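You operate a simulated robot arm through the tools that you are given. There is no shell and no other tool. Be economical: measure what you need, move in short steps, check, and stop when the job is done.

Carry out the task below with a simulated robot arm. There is one attempt and no reset: what you move stays moved.

TASK
Press the coil on the grey plate to 95 mm and set it on the black mat.
Fine: wind the press back up and leave the grey plate slid out.

The check looks at the end state, three seconds after you hand in, the way a careful person would. Anything else that was tipped, shoved, dropped, spilled or broken makes it a failure.

THE ROBOT
A 7-joint arm with a two-finger parallel gripper, fixed in place. Base frame: the origin is at the foot of the arm, x ahead of it, y to its left, z up. Units: m, rad, N and s.
With the tool pointing down near the work surface it reaches from about 0.16 to 0.46 m from the base axis. Its first joint turns from -1.152 to 1.152 rad. Payload 2.4 kg.
Tool frame: the origin (TCP) lies between the finger pads and is the grasp point; the fingertips stand 0.03 m ahead of it; z points along the fingers, y is the line along which they close. Largest opening 0.094 m; finger width 0.028, thickness 0.01; the body of the gripper, 0.05 by 0.096 m, starts 0.055 m behind the TCP.
Orientation is that of the tool frame in the base frame, as a unit quaternion [w, x, y, z]. With the fingers straight down and closing along the base's y, the tool's x points along the base's -x, its y along +y and its z along -z.

THE INTERFACE
- The arm moves only by the tool drive_tool. Its argument "targets" is text: rows parted by semicolons, each of 7 numbers parted by spaces: the turn, a rotation vector about the base's x, y, z in rad, then the shift along the base's x, y, z in m, then the closure, from 0 (fully open) to 1 (shut). In form: wx wy wz x y z claw; .... A call has 1 to 12 rows; each row shifts and turns the commanded pose from where the row before left it. A row lasts 0.2 s, in which the tool goes at most 0.05 m and 0.15 rad; a call with a longer step from one row to the next is refused whole, and so is a gripper value outside its range. Where a pose cannot be reached the arm comes as near as it can. A force on the tool above 50 N (or 10 N above the force at the start of the call, whichever is more), or a blocked arm, ends the call early, and 0.2 s more pass. The fingers move at their own pace (about 0.153 m/s each) and stop on an object; they squeeze with about 25 N. The grip force told is the motor's: it shows also when the fingers shut on nothing. Time passes only in rows, and 0.2 s behind the last, so rows that do not move let the fingers close. It gives the time, the measured TCP pose, the force on the tool (base axes), the opening and the grip force at its end, in the units of the frame above (readings bear some noise), and new pictures: "pictures" is both (left out), scene, wrist or none.
- Cameras (640 x 400 px; columns grow to the right, rows downward): "scene" is fixed at [0.045, 0.4762, 1.4504]; the picture's right is [-0.70, -0.71, 0.00], its down [-0.37, 0.36, -0.86] and it looks along [0.61, -0.60, -0.51] (base axes); focal length 226 px, centre (320, 200). "wrist" rides on the gripper at [-0.037, 0, -0.058] in the tool frame; the picture's right is [0.00, -1.00, 0.00], its down [0.97, 0.00, -0.24] and it looks along [0.24, 0.00, 0.97] (tool axes); focal length 218 px, centre (320, 200).
- measure_at(camera, pixels): for up to 12 pixels [column, row] of the newest picture of that camera ("zoom" is the newest enlarged one), the place [x, y, z] in the base frame of the surface seen there, good to about 0.002 m. It takes no simulated time.
- inspect(camera, box): a new picture of the part [left, top, right, bottom] of that camera's present view, enlarged. It takes no simulated time.
- finish_job(): hands the job in; it is judged then, once.

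Keep the steps short. Do not move on a guess: measure, check each grasp and each placing, and mend mistakes. In all there are 80 turns and 120 pictures (those below and enlarged ones count). Leave the gripper open and the arm clear of the work at the hand-in unless told otherwise, and finish with a single line.

The tools are called as name(argument=value, ...) on one line, values as JSON. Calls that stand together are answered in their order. drive_tool: Moves the arm, as the interface text tells. Its arguments: {"type":"object","properties":{"targets":{"type":"string"},"pictures":{"type":"string","enum":["both","scene","wrist","none"]}},"required":["targets"]} The other tools are called the same way: measure_at (camera, pixels) gives the place of the surface under pixels of a picture; inspect (camera, box) takes an enlarged picture of a part of a camera's view; finish_job () hands the job in.

At the start:

```text
t: 0.0
ee_pos: [0.3167, 0.0222, 1.2834]
tcp_rot: [0.001, -0.001, 1.0, -0.001]
wrist_force: [-0.3, 0.9, -1.3]
finger_gap: 0.0939
gripper_force: 0.0
```

scene: 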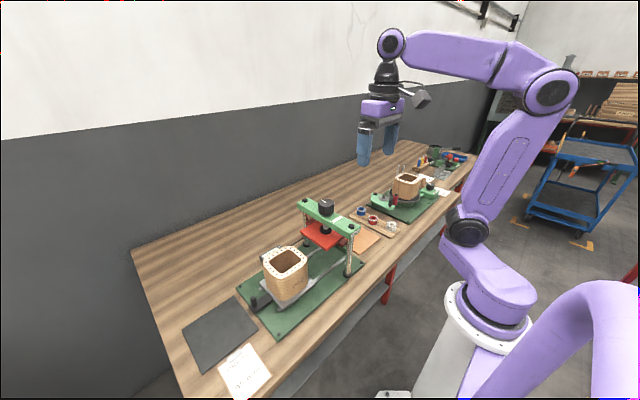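
wrist: 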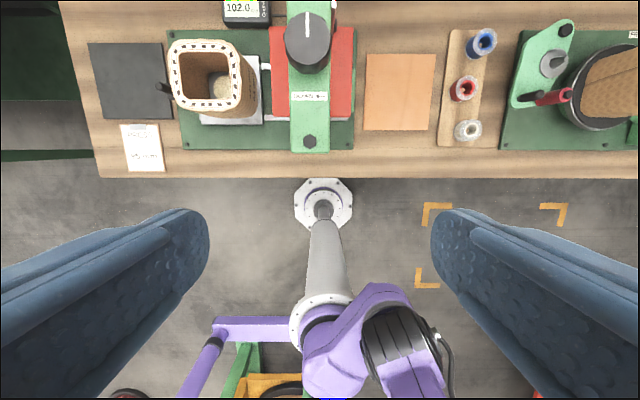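

I see the press with the coil on its plate at the left of the wrist view, the black mat further left, and a readout showing "102.0". I'll enlarge these before doing anything.

inspect(camera="wrist", box=[80, 0, 370, 180])

inspect(camera="scene", box=[170, 180, 410, 330])

measure_at(camera="wrist", pixels=[[130, 80], [215, 95], [205, 45], [165, 87], [265, 85], [310, 40], [310, 140], [340, 70], [240, 115], [142, 145], [248, 10], [270, 65]])

```text
2.21 times, centred on (225, 90) of wrist
```

zoom: 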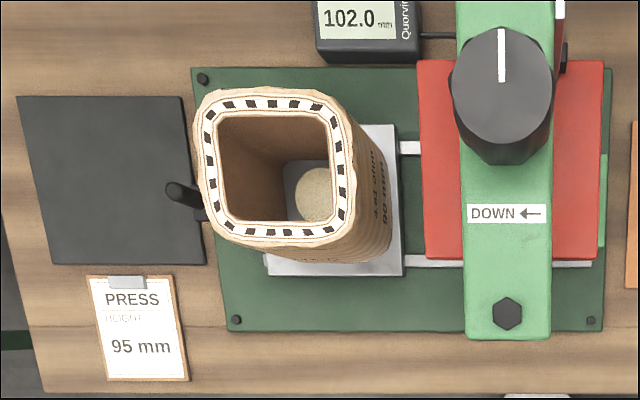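

```text
2.67 times, centred on (290, 255) of scene
```

zoom: 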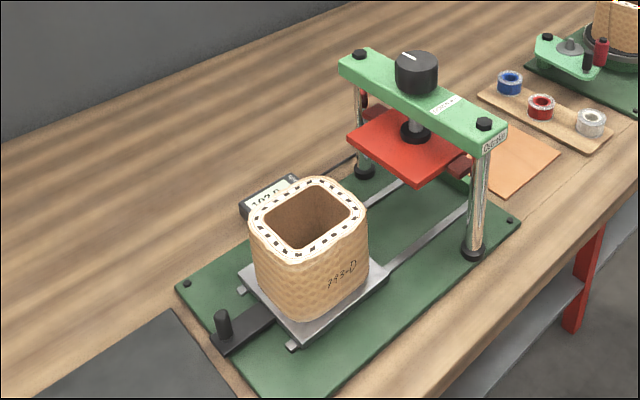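

```text
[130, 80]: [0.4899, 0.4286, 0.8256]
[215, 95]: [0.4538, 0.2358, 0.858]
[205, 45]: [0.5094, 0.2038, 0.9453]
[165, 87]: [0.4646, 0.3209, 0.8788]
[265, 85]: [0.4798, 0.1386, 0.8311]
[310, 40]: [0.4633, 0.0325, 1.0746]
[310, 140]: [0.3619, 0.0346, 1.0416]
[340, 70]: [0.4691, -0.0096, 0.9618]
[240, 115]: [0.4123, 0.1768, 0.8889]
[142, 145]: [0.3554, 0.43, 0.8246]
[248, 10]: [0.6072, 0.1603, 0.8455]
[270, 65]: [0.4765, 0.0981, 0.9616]
```

Zooming in on the coil marking, the readout, the press label and the rest of the bench.

inspect(camera="wrist", box=[210, 40, 290, 130])

inspect(camera="wrist", box=[110, 120, 170, 175])

inspect(camera="scene", box=[230, 230, 330, 320])

measure_at(camera="scene", pixels=[[284, 249], [264, 262], [305, 262], [286, 277], [253, 299], [259, 308], [295, 300], [290, 308], [326, 204], [330, 225], [318, 240], [359, 278]])

```text
4.44 times, centred on (250, 85) of wrist
```

zoom: 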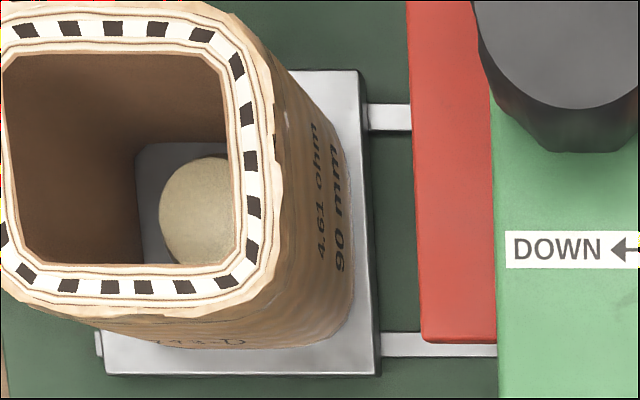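

```text
7.27 times, centred on (140, 148) of wrist
```

zoom: 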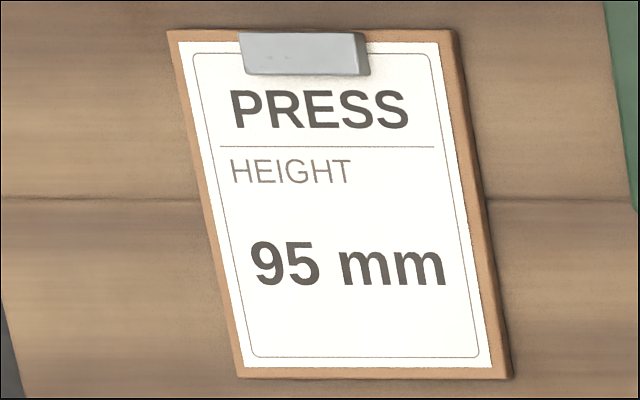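

```text
4.44 times, centred on (280, 275) of scene
```

zoom: 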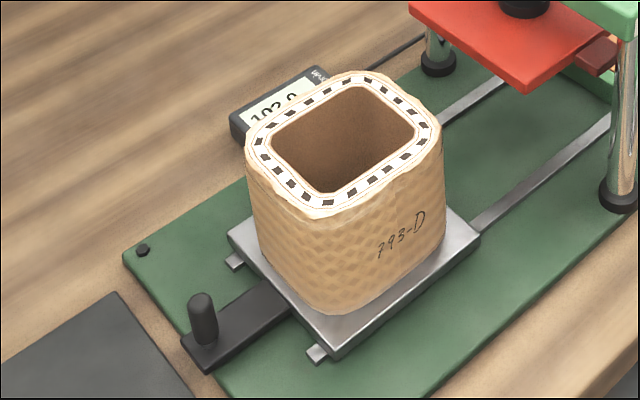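

```text
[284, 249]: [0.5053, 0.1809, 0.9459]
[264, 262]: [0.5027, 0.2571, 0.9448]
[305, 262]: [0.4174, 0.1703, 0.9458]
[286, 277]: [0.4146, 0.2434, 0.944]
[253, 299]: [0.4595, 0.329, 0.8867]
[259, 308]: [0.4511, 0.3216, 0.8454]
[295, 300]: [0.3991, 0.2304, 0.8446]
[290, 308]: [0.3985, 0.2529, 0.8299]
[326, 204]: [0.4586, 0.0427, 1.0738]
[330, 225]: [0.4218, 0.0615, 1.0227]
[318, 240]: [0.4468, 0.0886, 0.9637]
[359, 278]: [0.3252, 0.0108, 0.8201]
```

Readings: plate top z≈0.845, coil top z≈0.945 (about 100 mm tall), and the readout of 102.0 is the gap under the red platen. The card asks for 95 mm, and the label says DOWN is clockwise seen from above. Bench top is at z≈0.82. Next I move high above the coil to look into it, at (0.42, 0.21, 1.2).

drive_tool(targets="0 0 0 0.018 0.031 -0.014 0; 0 0 0 0.018 0.031 -0.014 0; 0 0 0 0.018 0.031 -0.014 0; 0 0 0 0.018 0.031 -0.014 0; 0 0 0 0.018 0.031 -0.014 0; 0 0 0 0.018 0.031 -0.014 0")

```text
t: 1.4
ee_pos: [0.4236, 0.2087, 1.2016]
tcp_rot: [0.001, -0.001, 1.0, 0.0]
wrist_force: [0.6, -0.1, -0.5]
finger_gap: 0.094
gripper_force: 0.0
```

scene: 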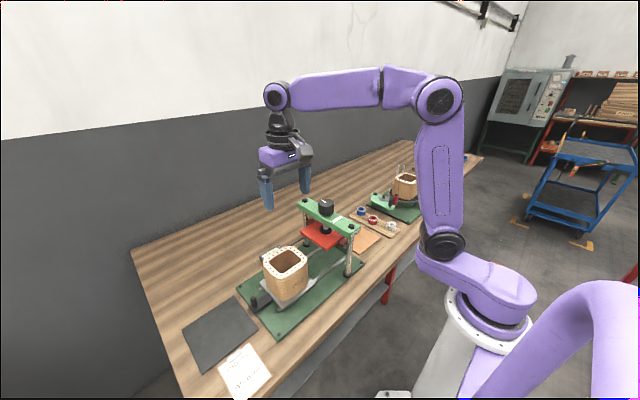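
wrist: 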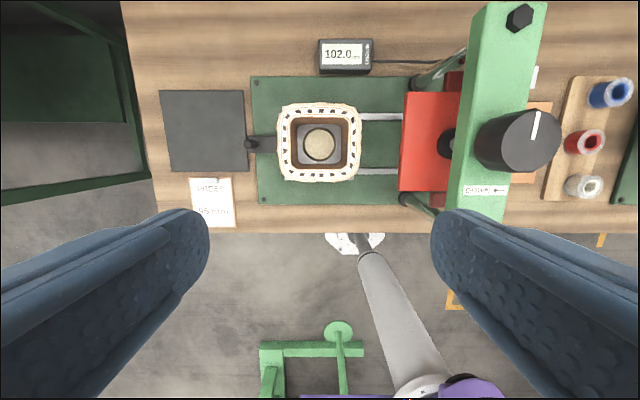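

Now I see straight into the coil: a round tan feature sits in the middle of the plate. I'll measure it, the rim, the handle, the mat and the press.

inspect(camera="wrist", box=[230, 80, 410, 210])

measure_at(camera="wrist", pixels=[[320, 143], [304, 158], [280, 143], [361, 143], [320, 104], [320, 180], [293, 143], [349, 143], [251, 143], [165, 95], [243, 168], [205, 130]])

measure_at(camera="wrist", pixels=[[518, 125], [500, 140], [540, 120], [405, 95], [402, 185], [430, 140], [460, 75], [515, 30], [415, 203], [425, 80], [285, 143], [320, 176]])

```text
3.08 times, centred on (320, 145) of wrist
```

zoom: 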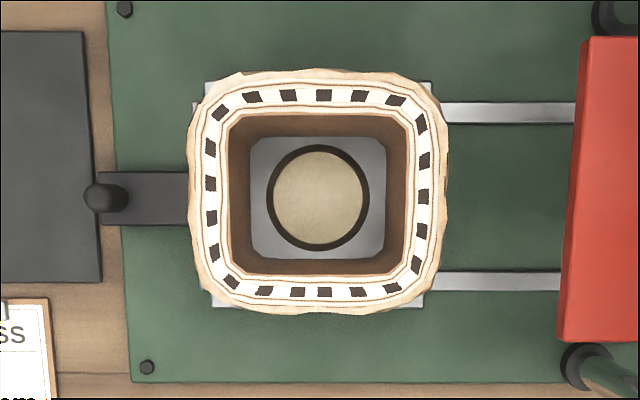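

```text
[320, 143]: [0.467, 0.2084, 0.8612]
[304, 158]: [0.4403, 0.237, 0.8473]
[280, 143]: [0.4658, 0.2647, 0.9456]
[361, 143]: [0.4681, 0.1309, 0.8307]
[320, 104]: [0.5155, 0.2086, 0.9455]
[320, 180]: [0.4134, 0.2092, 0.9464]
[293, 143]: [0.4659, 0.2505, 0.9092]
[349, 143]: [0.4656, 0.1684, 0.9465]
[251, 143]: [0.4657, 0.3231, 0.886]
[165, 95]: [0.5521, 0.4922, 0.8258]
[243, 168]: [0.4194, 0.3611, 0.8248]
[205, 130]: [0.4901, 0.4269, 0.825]
```

```text
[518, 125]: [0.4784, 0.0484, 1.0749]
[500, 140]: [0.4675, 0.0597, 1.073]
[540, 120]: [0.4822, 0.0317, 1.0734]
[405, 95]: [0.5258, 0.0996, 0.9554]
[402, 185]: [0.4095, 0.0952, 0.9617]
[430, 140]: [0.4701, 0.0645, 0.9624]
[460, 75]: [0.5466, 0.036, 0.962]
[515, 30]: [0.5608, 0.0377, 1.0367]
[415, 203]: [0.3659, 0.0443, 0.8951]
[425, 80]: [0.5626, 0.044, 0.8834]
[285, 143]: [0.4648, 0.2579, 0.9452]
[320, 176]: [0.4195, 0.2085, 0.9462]
```

The round tan feature is a 16 mm boss on the plate (z≈0.861), inside the coil. Coil centre is about (0.4655, 0.208). The handle post is at (0.4655, 0.324) with its top at z≈0.887. To keep the gripper body clear of the platen I'll turn the tool by 90° so the fingers close along x, while moving to above the post.

drive_tool(targets="0 0 0.1428 0.0038 0.0105 -0.0092 0; 0 0 0.1428 0.0038 0.0105 -0.0092 0; 0 0 0.1428 0.0038 0.0105 -0.0092 0; 0 0 0.1428 0.0038 0.0105 -0.0092 0; 0 0 0.1428 0.0038 0.0105 -0.0092 0; 0 0 0.1428 0.0038 0.0105 -0.0092 0; 0 0 0.1428 0.0038 0.0105 -0.0092 0; 0 0 0.1428 0.0038 0.0105 -0.0092 0; 0 0 0.1428 0.0038 0.0105 -0.0092 0; 0 0 0.1428 0.0038 0.0105 -0.0092 0; 0 0 0.1428 0.0038 0.0105 -0.0092 0")

```text
t: 3.8
ee_pos: [0.4663, 0.3237, 1.0954]
tcp_rot: [-0.001, 0.708, -0.706, -0.001]
wrist_force: [-0.8, 0.4, 0.1]
finger_gap: 0.0939
gripper_force: 0.0
```

scene: 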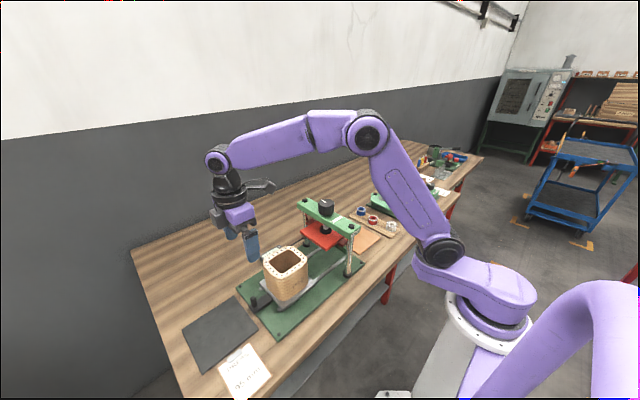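
wrist: 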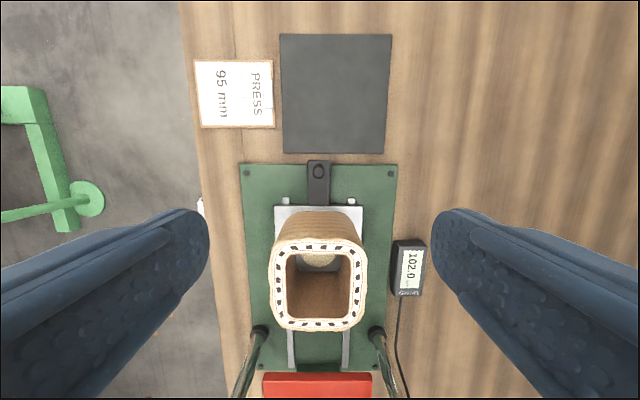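

I reached the pose. The post shows at about (318, 172) and lies between the fingers. I confirm its place, then go down with the tips staying above the bar.

measure_at(camera="wrist", pixels=[[318, 172], [310, 195], [327, 195]])

drive_tool(targets="0 0 0 0 0 -0.04 0; 0 0 0 0 0 -0.04 0; 0 0 0 0 0 -0.04 0; 0 0 0 0 0 -0.04 0; 0 0 0 0 0 -0.035 0; 0 0 0 0 0 -0.012 0")

```text
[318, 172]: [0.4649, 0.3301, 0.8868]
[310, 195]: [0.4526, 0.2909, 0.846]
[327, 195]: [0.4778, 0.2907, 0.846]
```

```text
t: 5.2
ee_pos: [0.4658, 0.324, 0.8896]
tcp_rot: [-0.001, 0.707, -0.707, 0.0]
wrist_force: [0.6, -0.3, 0.5]
finger_gap: 0.094
gripper_force: 0.0
```

scene: 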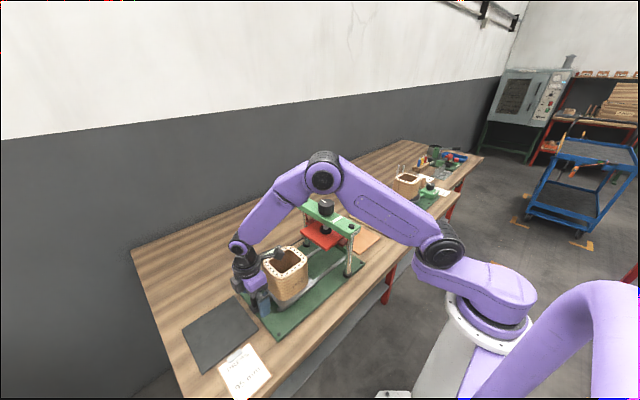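
wrist: 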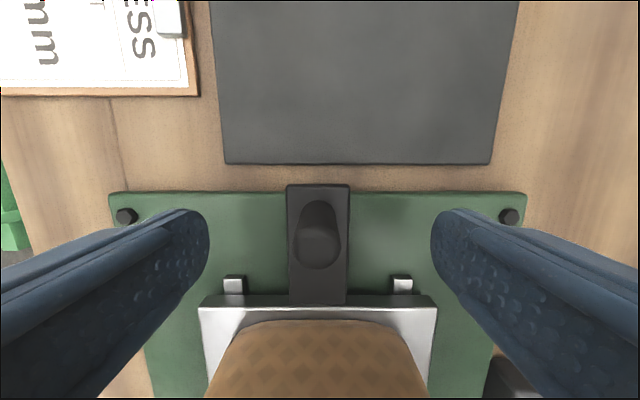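

measure_at(camera="wrist", pixels=[[318, 210], [318, 235], [318, 260], [300, 235], [338, 235]])

```text
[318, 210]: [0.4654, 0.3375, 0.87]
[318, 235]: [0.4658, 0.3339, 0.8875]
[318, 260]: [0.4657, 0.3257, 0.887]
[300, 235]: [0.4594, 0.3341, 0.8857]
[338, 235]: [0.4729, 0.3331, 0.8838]
```

The post centre is at y≈0.330 with radius about 8 mm. I shift 6 mm in y, drop 9 mm, and close on it.

drive_tool(targets="0 0 0 0 0.006 0 0; 0 0 0 0 0 -0.009 0; 0 0 0 0 0 0 1; 0 0 0 0 0 0 1; 0 0 0 0 0 0 1", pictures="wrist")

```text
t: 6.4
ee_pos: [0.4656, 0.3291, 0.8805]
tcp_rot: [0.001, 0.708, -0.706, 0.0]
wrist_force: [-8.8, -1.6, 2.9]
finger_gap: 0.0157
gripper_force: 45.1
```

wrist: 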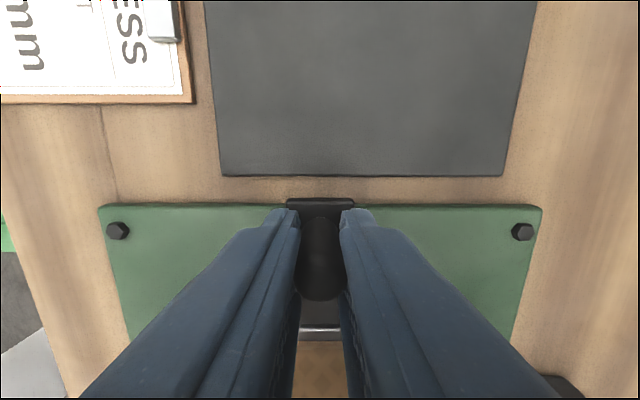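

The post is held (gap 15.7 mm). Now I slide the plate slowly in along −y, a first stretch of 80 mm.

drive_tool(targets="0 0 0 0 -0.004 0 1; 0 0 0 0 -0.008 0 1; 0 0 0 0 -0.01 0 1; 0 0 0 0 -0.01 0 1; 0 0 0 0 -0.01 0 1; 0 0 0 0 -0.01 0 1; 0 0 0 0 -0.01 0 1; 0 0 0 0 -0.01 0 1; 0 0 0 0 -0.006 0 1; 0 0 0 0 -0.002 0 1")

```text
t: 8.6
ee_pos: [0.4658, 0.2481, 0.8804]
tcp_rot: [0.002, 0.708, -0.706, -0.001]
wrist_force: [-27.4, 1.0, -1.6]
finger_gap: 0.0158
gripper_force: 44.6
```

scene: 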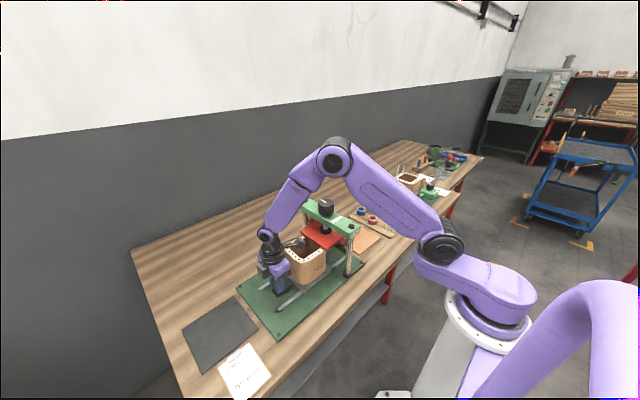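
wrist: 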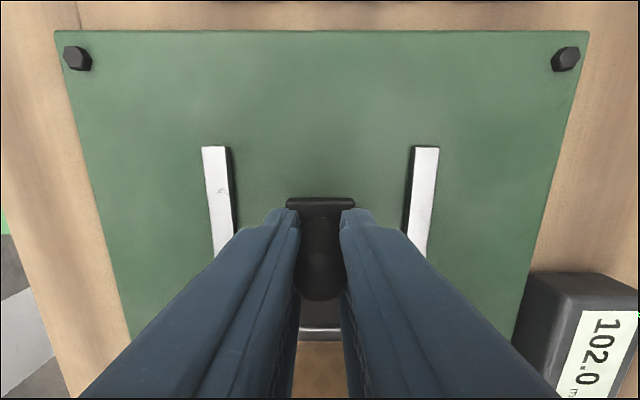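

The plate follows. A 27 N side force in x has built up, so I ease x by 1 mm and continue 60 mm more.

drive_tool(targets="0 0 0 -0.001 0 0 1; 0 0 0 0 -0.005 0 1; 0 0 0 0 -0.01 0 1; 0 0 0 0 -0.01 0 1; 0 0 0 0 -0.01 0 1; 0 0 0 0 -0.01 0 1; 0 0 0 0 -0.008 0 1; 0 0 0 0 -0.005 0 1; 0 0 0 0 -0.002 0 1")

```text
t: 10.6
ee_pos: [0.4655, 0.1885, 0.8819]
tcp_rot: [0.0, 0.708, -0.706, -0.001]
wrist_force: [-17.1, 0.8, -10.5]
finger_gap: 0.0156
gripper_force: 45.2
```

scene: 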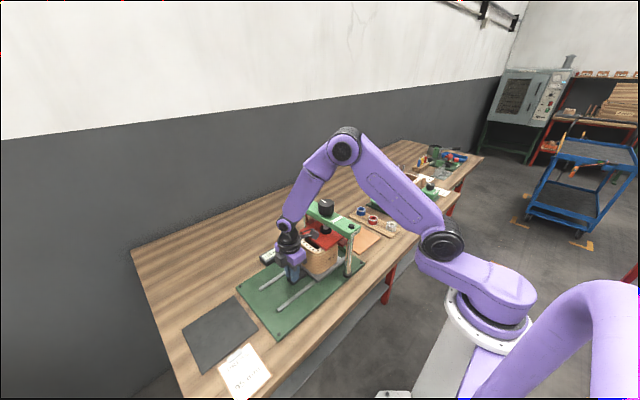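
wrist: 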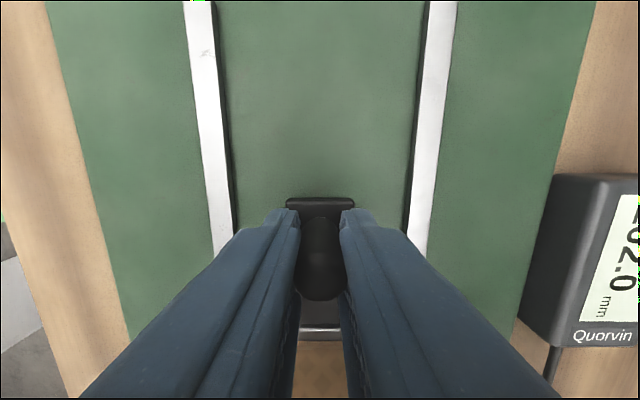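

The coil is entering under the platen, display still 102.0. I ease x another 0.7 mm and keep sliding in small steps until the stop is felt.

drive_tool(targets="0 0 0 -0.0007 -0.004 -0.0005 1; 0 0 0 0 -0.006 0 1; 0 0 0 0 -0.006 0 1; 0 0 0 0 -0.006 0 1; 0 0 0 0 -0.005 0 1; 0 0 0 0 -0.003 0 1; 0 0 0 0 -0.002 0 1")

```text
t: 12.2
ee_pos: [0.4656, 0.1581, 0.882]
tcp_rot: [-0.002, 0.708, -0.707, -0.001]
wrist_force: [-5.1, 1.6, 15.0]
finger_gap: 0.0158
gripper_force: 44.8
```

scene: 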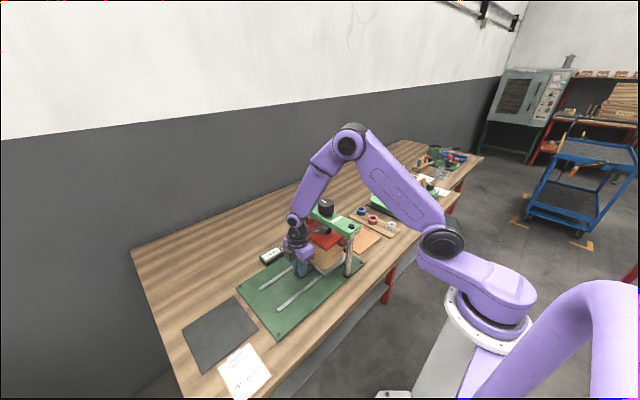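
wrist: 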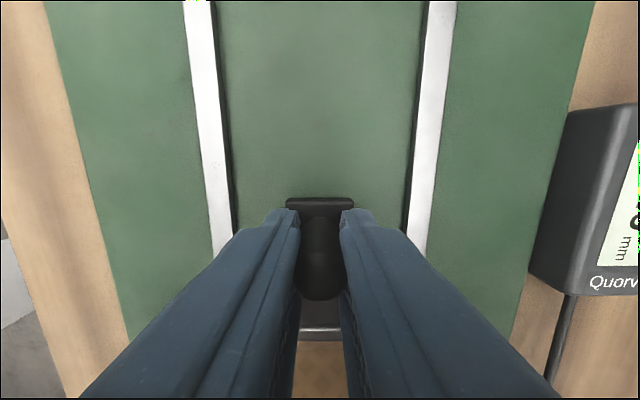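

Plate moved 171 mm, no stop felt yet. A bit further in 2 mm steps.

drive_tool(targets="0 0 0 0 -0.002 0.0005 1; 0 0 0 0 -0.002 0 1; 0 0 0 0 -0.002 0 1; 0 0 0 0 -0.002 0 1")

inspect(camera="scene", box=[240, 185, 390, 300])

```text
t: 13.2
ee_pos: [0.4648, 0.1538, 0.8817]
tcp_rot: [-0.003, 0.71, -0.705, 0.0]
wrist_force: [-0.3, 29.4, -3.5]
finger_gap: 0.0159
gripper_force: 45.3
```

scene: 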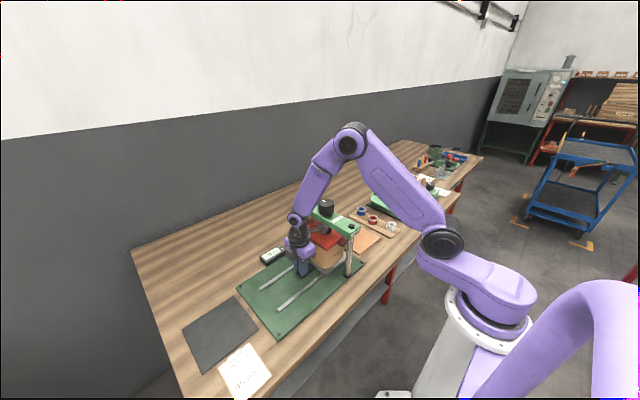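
wrist: 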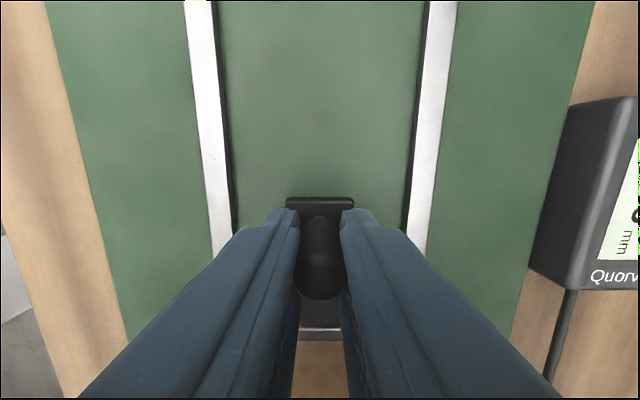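

```text
3.48 times, centred on (315, 242) of scene
```

zoom: 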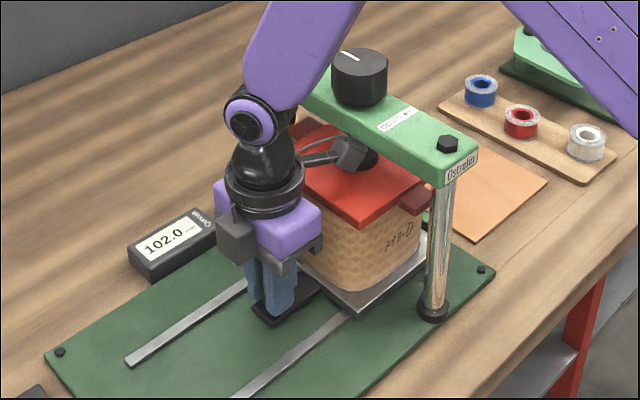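

A force of 29 N in y: something stopped it. I need to see whether it's the plate's stop or the grey part on the gripper touching the press.

inspect(camera="scene", box=[290, 200, 360, 255])

measure_at(camera="scene", pixels=[[340, 229], [341, 226], [334, 230], [347, 231], [325, 229], [312, 225], [335, 224], [330, 245]])

```text
7.27 times, centred on (325, 228) of scene
```

zoom: 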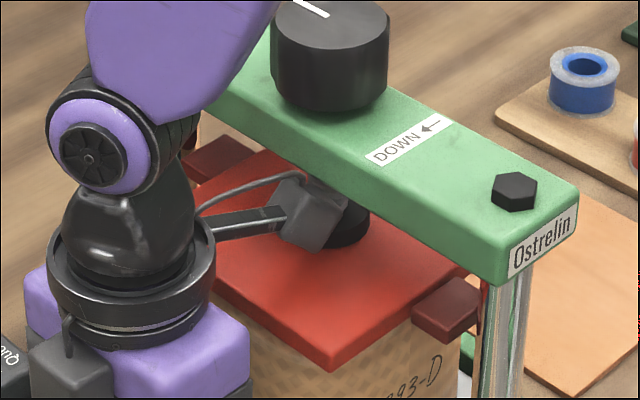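

```text
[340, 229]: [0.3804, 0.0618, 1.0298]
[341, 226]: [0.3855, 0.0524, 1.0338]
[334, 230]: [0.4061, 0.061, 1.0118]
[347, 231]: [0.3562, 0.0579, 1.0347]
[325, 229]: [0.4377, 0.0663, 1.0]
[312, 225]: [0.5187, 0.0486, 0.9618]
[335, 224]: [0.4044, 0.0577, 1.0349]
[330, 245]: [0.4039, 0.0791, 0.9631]
```

The grey accessory on the gripper is at about (0.43, 0.066, 1.0), right beside the bridge and screw collar, so it may be what touched. The plate has travelled 175 mm. I release the post, back off in +y, then rise clear to look from above.

drive_tool(targets="0 0 0 0 0.003 0 1; 0 0 0 0 0.001 0 0; 0 0 0 0 0 0 0; 0 0 0 0 0 0 0; 0 0 0 0 0.02 0 0; 0 0 0 0 0.04 0 0; 0 0 0 0 0.03 0.03 0; 0 0 0 0 0.01 0.045 0; 0 0 0 0 0 0.045 0; 0 0 0 0 0 0.045 0; 0 0 0 0 0 0.045 0")

inspect(camera="scene", box=[240, 185, 390, 300])

```text
t: 15.6
ee_pos: [0.4639, 0.2516, 1.0919]
tcp_rot: [-0.001, 0.708, -0.706, -0.001]
wrist_force: [0.7, -0.8, 0.6]
finger_gap: 0.0939
gripper_force: 0.0
```

scene: 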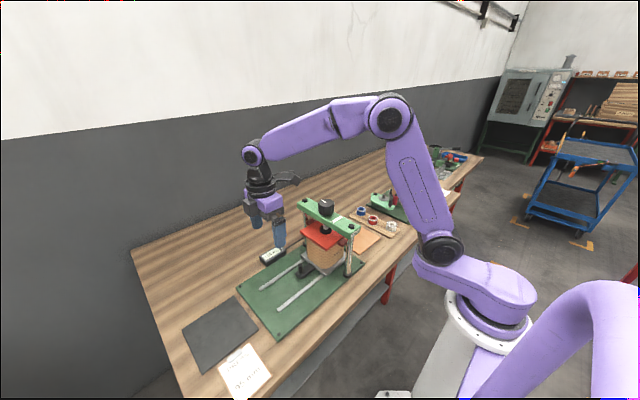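
wrist: 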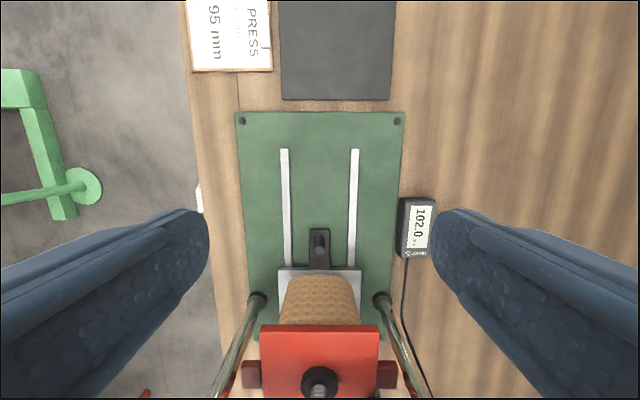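

```text
3.48 times, centred on (315, 242) of scene
```

zoom: 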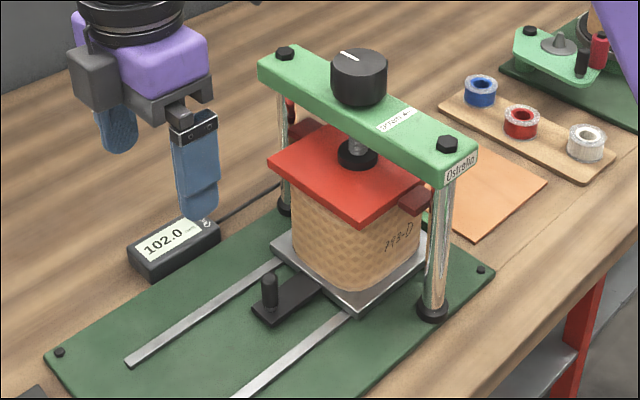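

The coil stands under the platen. I measure platen edges, screw collar, plate edge, and post to check alignment.

measure_at(camera="wrist", pixels=[[320, 330], [320, 372], [297, 380], [342, 380], [282, 272], [358, 272], [319, 240], [320, 280], [265, 340], [375, 340], [252, 375], [385, 375]])

measure_at(camera="scene", pixels=[[304, 235], [340, 246], [343, 280], [362, 250], [358, 256], [313, 240], [325, 248], [308, 263]])

```text
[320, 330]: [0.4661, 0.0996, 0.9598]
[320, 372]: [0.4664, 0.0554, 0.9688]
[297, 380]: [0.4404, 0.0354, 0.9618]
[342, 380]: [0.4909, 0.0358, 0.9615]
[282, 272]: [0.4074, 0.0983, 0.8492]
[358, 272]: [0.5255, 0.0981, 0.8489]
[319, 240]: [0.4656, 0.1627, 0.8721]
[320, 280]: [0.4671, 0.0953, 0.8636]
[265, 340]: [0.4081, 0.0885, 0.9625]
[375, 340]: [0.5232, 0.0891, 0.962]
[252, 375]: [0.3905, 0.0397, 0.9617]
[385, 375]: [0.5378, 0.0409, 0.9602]
```

```text
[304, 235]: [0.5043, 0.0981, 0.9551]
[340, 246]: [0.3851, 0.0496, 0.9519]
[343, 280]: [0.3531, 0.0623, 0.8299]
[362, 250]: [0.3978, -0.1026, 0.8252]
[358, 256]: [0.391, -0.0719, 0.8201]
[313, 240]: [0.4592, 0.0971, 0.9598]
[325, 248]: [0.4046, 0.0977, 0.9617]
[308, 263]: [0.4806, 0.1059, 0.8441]
```

Platen centre is y≈0.0345 and plate centre about 0.033–0.035: aligned within 2 mm. Now to the knob. I rise to z≈1.16 and travel to above it.

drive_tool(targets="0 0 0 0 0 0.045 0; 0 0 0 0 0 0.045 0; 0 0 0 0 -0.04 0 0; 0 0 0 0 -0.045 0 0; 0 0 0 0 -0.045 0 0; 0 0 0 0.002 -0.045 0 0; 0 0 0 0 -0.022 0 0; 0 0 0 0 0 0 0", pictures="wrist")

measure_at(camera="wrist", pixels=[[320, 230], [320, 250], [320, 210], [300, 230], [340, 230], [320, 190], [320, 270], [280, 230], [360, 230]])

```text
t: 17.4
ee_pos: [0.4682, 0.0562, 1.1828]
tcp_rot: [-0.001, 0.707, -0.707, 0.0]
wrist_force: [-0.3, -0.4, 0.4]
finger_gap: 0.0942
gripper_force: 0.0
```

wrist: 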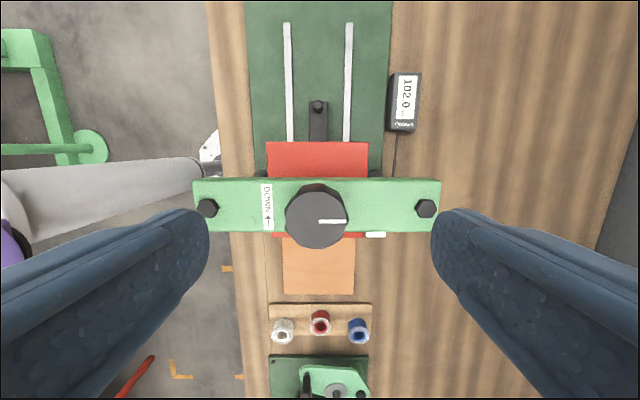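

```text
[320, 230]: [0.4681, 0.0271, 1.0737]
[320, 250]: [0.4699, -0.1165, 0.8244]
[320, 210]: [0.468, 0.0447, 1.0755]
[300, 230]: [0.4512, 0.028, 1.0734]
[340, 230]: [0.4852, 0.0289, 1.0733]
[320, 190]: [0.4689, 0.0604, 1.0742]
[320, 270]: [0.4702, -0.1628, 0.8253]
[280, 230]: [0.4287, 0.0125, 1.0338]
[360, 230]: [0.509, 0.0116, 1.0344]
```

Knob centre measures about (0.4655, 0.0367), top 1.074, with bridge top at 1.034. I centre over it and go down to TCP z≈1.073 (tips at 1.043), then close.

drive_tool(targets="0 0 0 -0.0025 -0.0195 0 0; 0 0 0 0 0 -0.04 0; 0 0 0 0 0 -0.04 0; 0 0 0 0 0 -0.02 0; 0 0 0 0 0 -0.009 0; 0 0 0 0 0 0 1; 0 0 0 0 0 0 1; 0 0 0 0 0 0 1")

inspect(camera="scene", box=[240, 170, 390, 285])

```text
t: 19.2
ee_pos: [0.4649, 0.0346, 1.0705]
tcp_rot: [-0.001, 0.707, -0.707, 0.0]
wrist_force: [11.3, -0.1, -11.3]
finger_gap: 0.051
gripper_force: 44.8
```

scene: 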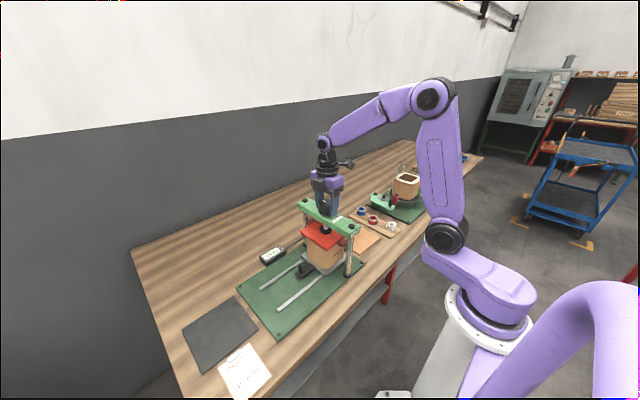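
wrist: 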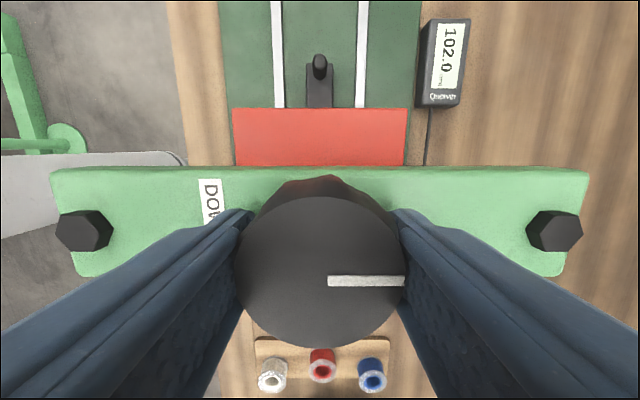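

```text
3.48 times, centred on (315, 228) of scene
```

zoom: 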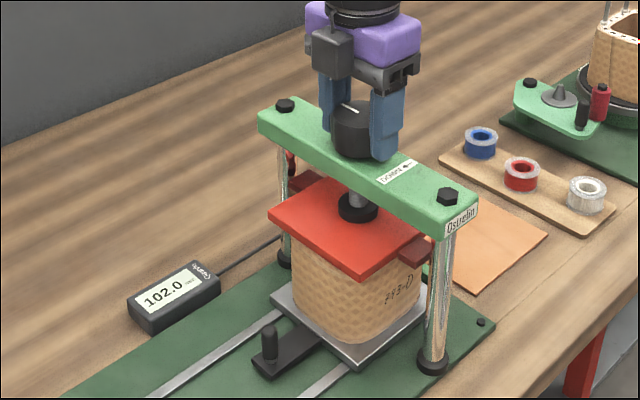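

Knob gripped (51 mm). Display readable in both views. First a test turn clockwise (negative z) by 0.75 rad.

drive_tool(targets="0 0 -0.15 0 0 0 1; 0 0 -0.15 0 0 0 1; 0 0 -0.15 0 0 0 1; 0 0 -0.15 0 0 0 1; 0 0 -0.15 0 0 0 1; 0 0 0 0 0 0 1", pictures="wrist")

inspect(camera="scene", box=[240, 170, 390, 285])

```text
t: 20.6
ee_pos: [0.465, 0.0349, 1.0719]
tcp_rot: [-0.001, -0.398, 0.918, 0.0]
wrist_force: [15.4, -12.6, -36.2]
finger_gap: 0.051
gripper_force: 45.1
```

wrist: 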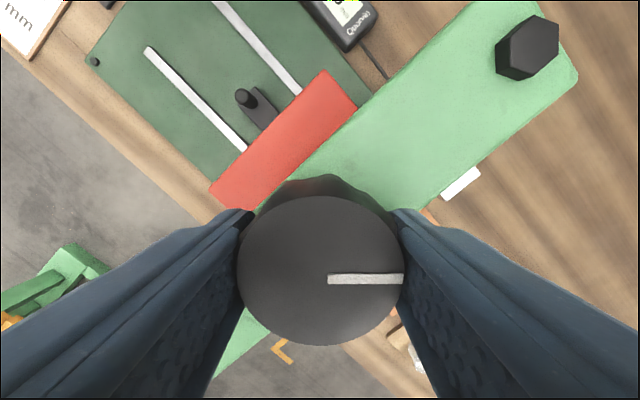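

```text
3.48 times, centred on (315, 228) of scene
```

zoom: 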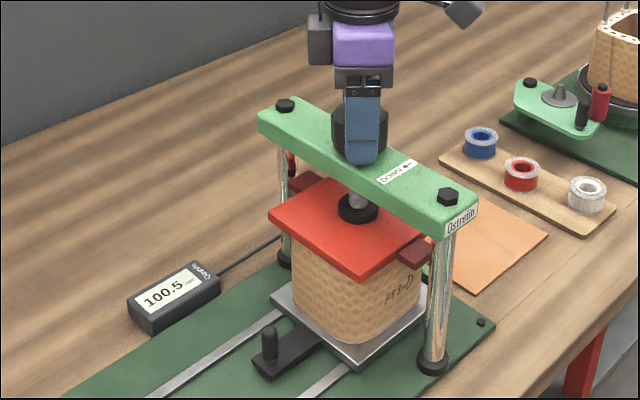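

Readout 100.5: 2 mm per rad, clockwise is down. A vertical pull of −36 N appeared; I check whether the knob itself sank.

measure_at(camera="wrist", pixels=[[300, 240], [320, 300], [290, 290], [480, 110], [400, 180]])

```text
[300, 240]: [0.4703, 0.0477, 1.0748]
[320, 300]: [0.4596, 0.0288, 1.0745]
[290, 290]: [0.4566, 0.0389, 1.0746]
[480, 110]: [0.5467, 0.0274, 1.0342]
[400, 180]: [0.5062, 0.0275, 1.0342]
```

The knob stays at height, so the load is only command offset; I lower the command 1.5 mm and keep turning: 1.35 rad more (expect about 97.8).

drive_tool(targets="0 0 -0.15 0 0 -0.0015 1; 0 0 -0.15 0 0 0 1; 0 0 -0.15 0 0 0 1; 0 0 -0.15 0 0 0 1; 0 0 -0.15 0 0 0 1; 0 0 -0.15 0 0 0 1; 0 0 -0.15 0 0 0 1; 0 0 -0.15 0 0 0 1; 0 0 -0.15 0 0 0 1; 0 0 0 0 0 0 1", pictures="wrist")

inspect(camera="scene", box=[240, 170, 390, 285])

```text
t: 22.8
ee_pos: [0.4656, 0.0345, 1.0727]
tcp_rot: [0.001, 0.261, 0.965, -0.001]
wrist_force: [-0.7, -17.7, 11.6]
finger_gap: 0.0511
gripper_force: 45.2
```

wrist: 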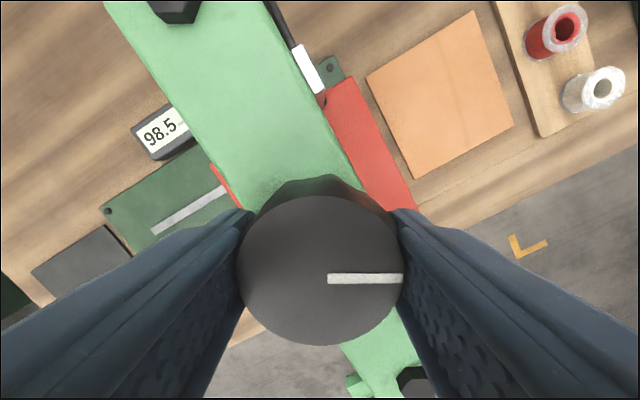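

```text
3.48 times, centred on (315, 228) of scene
```

zoom: 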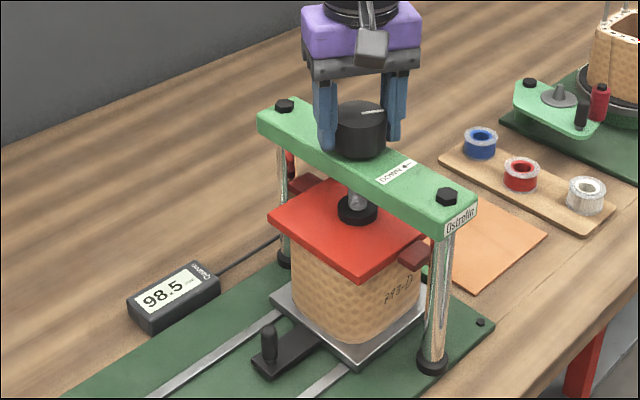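

Readout 98.5 in both views (white pointer still aligned with fingers, no slip). The rate is lower than before, maybe the display lags. I turn on by 0.9 rad.

drive_tool(targets="0 0 0 0 0 0 1; 0 0 -0.15 0 0 0 1; 0 0 -0.15 0 0 0 1; 0 0 -0.15 0 0 0 1; 0 0 -0.15 0 0 0 1; 0 0 -0.15 0 0 0 1; 0 0 -0.15 0 0 0 1; 0 0 0 0 0 0 1; 0 0 0 0 0 0 1", pictures="wrist")

inspect(camera="scene", box=[240, 170, 390, 285])

```text
t: 24.8
ee_pos: [0.4647, 0.0349, 1.0714]
tcp_rot: [0.002, 0.656, 0.755, -0.001]
wrist_force: [-2.2, -21.9, 32.7]
finger_gap: 0.0511
gripper_force: 45.1
```

wrist: 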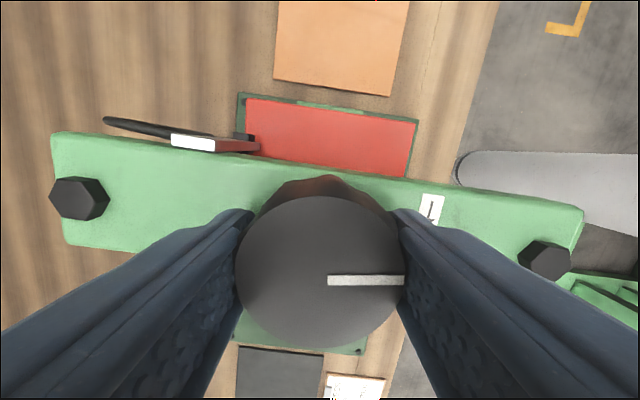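

```text
3.48 times, centred on (315, 228) of scene
```

zoom: 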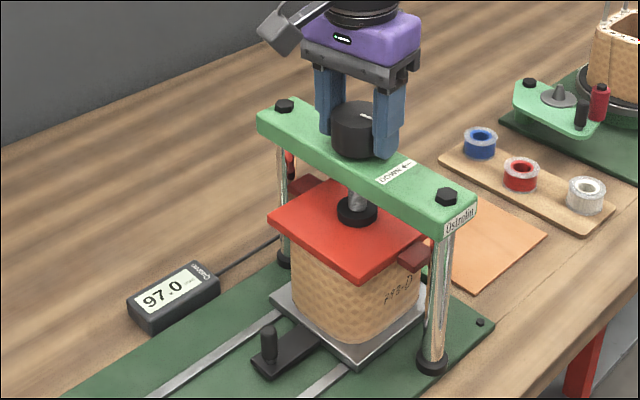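

Readout 97.0 after 172° total: about 1.6–1.67 mm/rad, with a display in 0.5 steps. To avoid running the wrist to its limit I release, turn the open gripper back 1.5 rad and regrip.

drive_tool(targets="0 0 0 0 0 0 0; 0 0 0 0 0 0 0; 0 0 0.15 0 0 0 0; 0 0 0.15 0 0 0 0; 0 0 0.15 0 0 0 0; 0 0 0.15 0 0 0 0; 0 0 0.15 0 0 0 0; 0 0 0.15 0 0 0 0; 0 0 0.15 0 0 0 0; 0 0 0.15 0 0 0 0; 0 0 0.15 0 0 0 0; 0 0 0.15 0 0 0 0", pictures="wrist")

inspect(camera="scene", box=[240, 170, 390, 285])

```text
t: 27.4
ee_pos: [0.4659, 0.0365, 1.0716]
tcp_rot: [0.0, -0.037, 0.999, 0.0]
wrist_force: [0.0, -0.4, 0.5]
finger_gap: 0.0941
gripper_force: 0.0
```

wrist: 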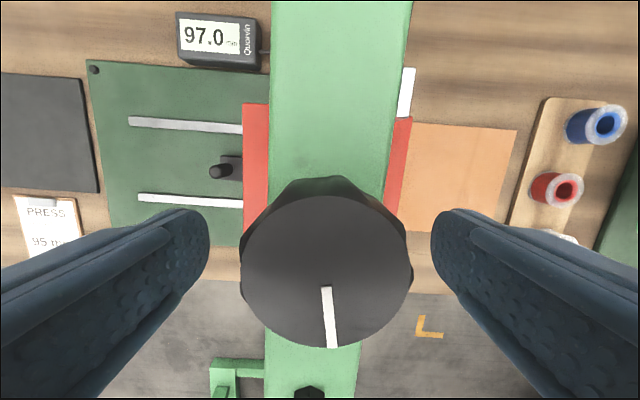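

```text
3.48 times, centred on (315, 228) of scene
```

zoom: 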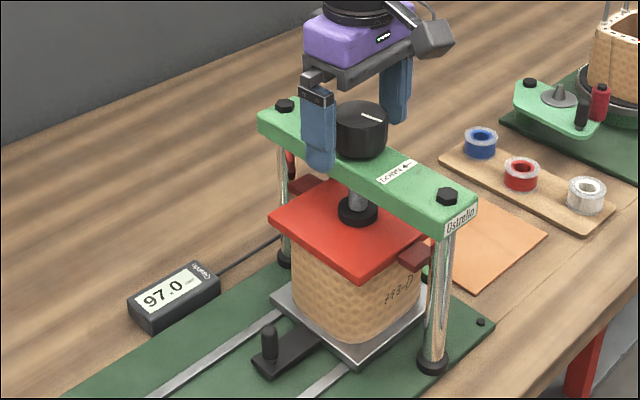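

The knob kept its place, readout 97.0. I regrip and turn another 0.9 rad clockwise.

drive_tool(targets="0 0 0 0 0 0 1; 0 0 0 0 0 0 1; 0 0 0 0 0 0 1; 0 0 -0.15 0 0 0 1; 0 0 -0.15 0 0 0 1; 0 0 -0.15 0 0 0 1; 0 0 -0.15 0 0 0 1; 0 0 -0.15 0 0 0 1; 0 0 -0.15 0 0 0 1; 0 0 0 0 0 0 1; 0 0 0 0 0 0 1", pictures="none")

inspect(camera="scene", box=[240, 170, 390, 285])

```text
t: 29.8
ee_pos: [0.4646, 0.0359, 1.0705]
tcp_rot: [0.0, 0.402, 0.916, -0.001]
wrist_force: [-2.8, -21.3, 2.5]
finger_gap: 0.052
gripper_force: 45.1
```

```text
3.48 times, centred on (315, 228) of scene
```

zoom: 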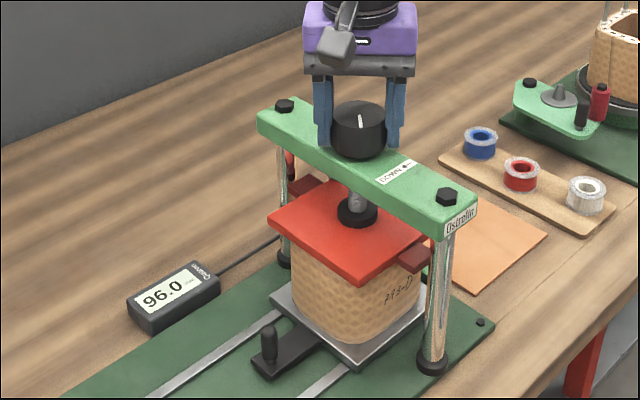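

Readout 96.0. Now smaller: 0.3 rad.

drive_tool(targets="0 0 -0.1 0 0 0 1; 0 0 -0.1 0 0 0 1; 0 0 -0.1 0 0 0 1; 0 0 0 0 0 0 1; 0 0 0 0 0 0 1", pictures="none")

inspect(camera="scene", box=[240, 170, 390, 285])

```text
t: 31.0
ee_pos: [0.4651, 0.0353, 1.072]
tcp_rot: [0.001, 0.535, 0.845, -0.001]
wrist_force: [3.3, -20.9, -5.0]
finger_gap: 0.052
gripper_force: 45.2
```

```text
3.48 times, centred on (315, 228) of scene
```

zoom: 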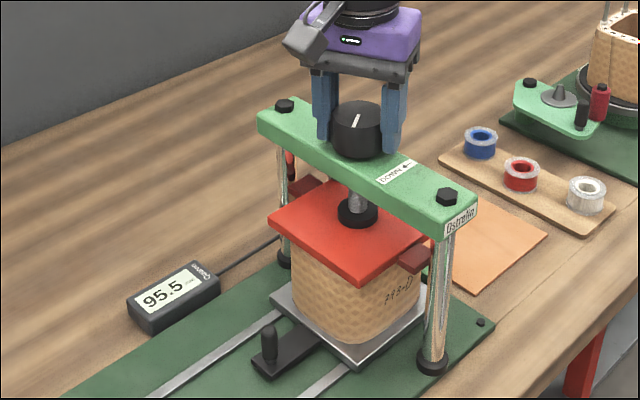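

95.5. Another 0.16 rad.

drive_tool(targets="0 0 -0.08 0 0 0 1; 0 0 -0.08 0 0 0 1; 0 0 0 0 0 0 1; 0 0 0 0 0 0 1", pictures="none")

inspect(camera="scene", box=[240, 170, 390, 285])

```text
t: 32.0
ee_pos: [0.466, 0.0358, 1.0709]
tcp_rot: [0.001, 0.6, 0.8, -0.001]
wrist_force: [6.6, -21.4, -7.1]
finger_gap: 0.0525
gripper_force: 44.6
```

```text
3.48 times, centred on (315, 228) of scene
```

zoom: 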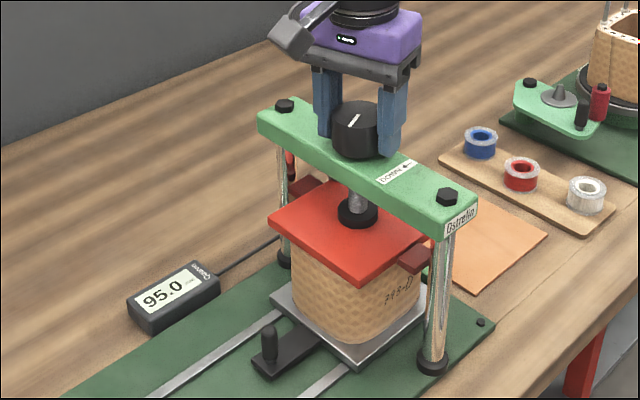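

Readout 95.0. Now I wind back up: counter-clockwise 1.8 rad first.

drive_tool(targets="0 0 0.15 0 0 0 1; 0 0 0.15 0 0 0 1; 0 0 0.15 0 0 0 1; 0 0 0.15 0 0 0 1; 0 0 0.15 0 0 0 1; 0 0 0.15 0 0 0 1; 0 0 0.15 0 0 0 1; 0 0 0.15 0 0 0 1; 0 0 0.15 0 0 0 1; 0 0 0.15 0 0 0 1; 0 0 0.15 0 0 0 1; 0 0 0.15 0 0 0 1", pictures="wrist")

inspect(camera="scene", box=[240, 170, 390, 285])

```text
t: 34.6
ee_pos: [0.4646, 0.0355, 1.0714]
tcp_rot: [0.0, -0.256, 0.967, -0.001]
wrist_force: [1.4, -18.5, 4.2]
finger_gap: 0.0518
gripper_force: 45.2
```

wrist: 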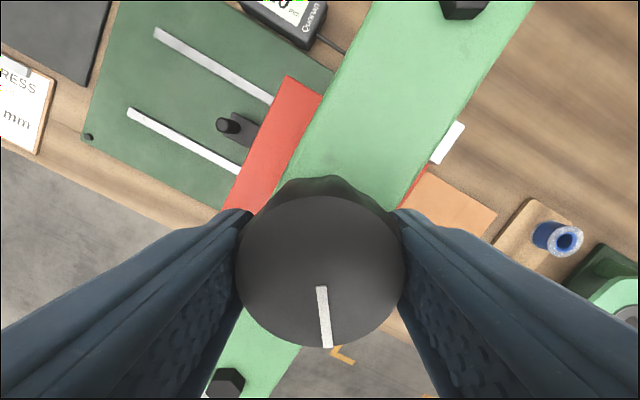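

```text
3.48 times, centred on (315, 228) of scene
```

zoom: 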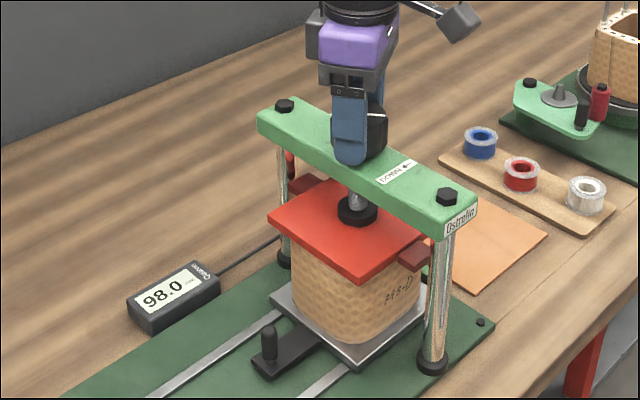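

Readout 98.0. I zoom in on the coil top to see whether a gap opened under the platen (springback check).

inspect(camera="scene", box=[300, 225, 350, 280])

drive_tool(targets="0 0 0.15 0 0 0 1; 0 0 0.15 0 0 0 1; 0 0 0.15 0 0 0 1; 0 0 0.15 0 0 0 1; 0 0 0.15 0 0 0 1; 0 0 0.15 0 0 0 1; 0 0 0.1 0 0 0 1; 0 0 0 0 0 0 1", pictures="none")

inspect(camera="scene", box=[240, 170, 390, 285])

```text
7.27 times, centred on (325, 252) of scene
```

zoom: 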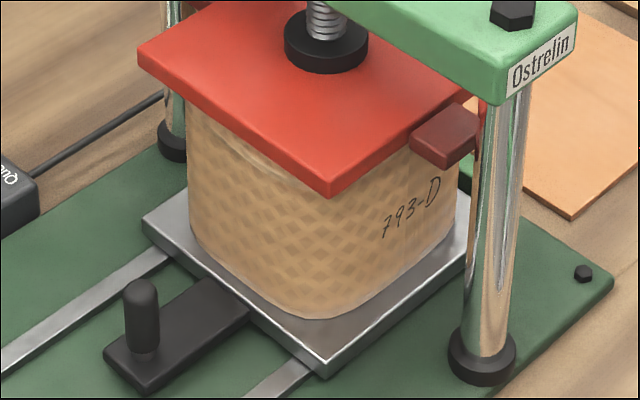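

```text
t: 36.4
ee_pos: [0.4643, 0.0359, 1.0716]
tcp_rot: [0.001, -0.686, 0.727, -0.001]
wrist_force: [14.5, -22.5, -6.9]
finger_gap: 0.052
gripper_force: 45.0
```

```text
3.48 times, centred on (315, 228) of scene
```

zoom: 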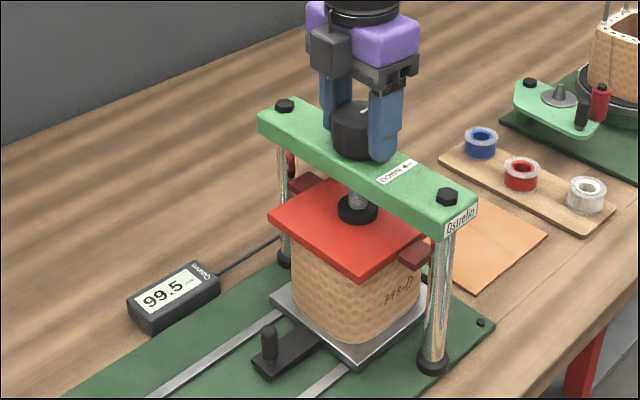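

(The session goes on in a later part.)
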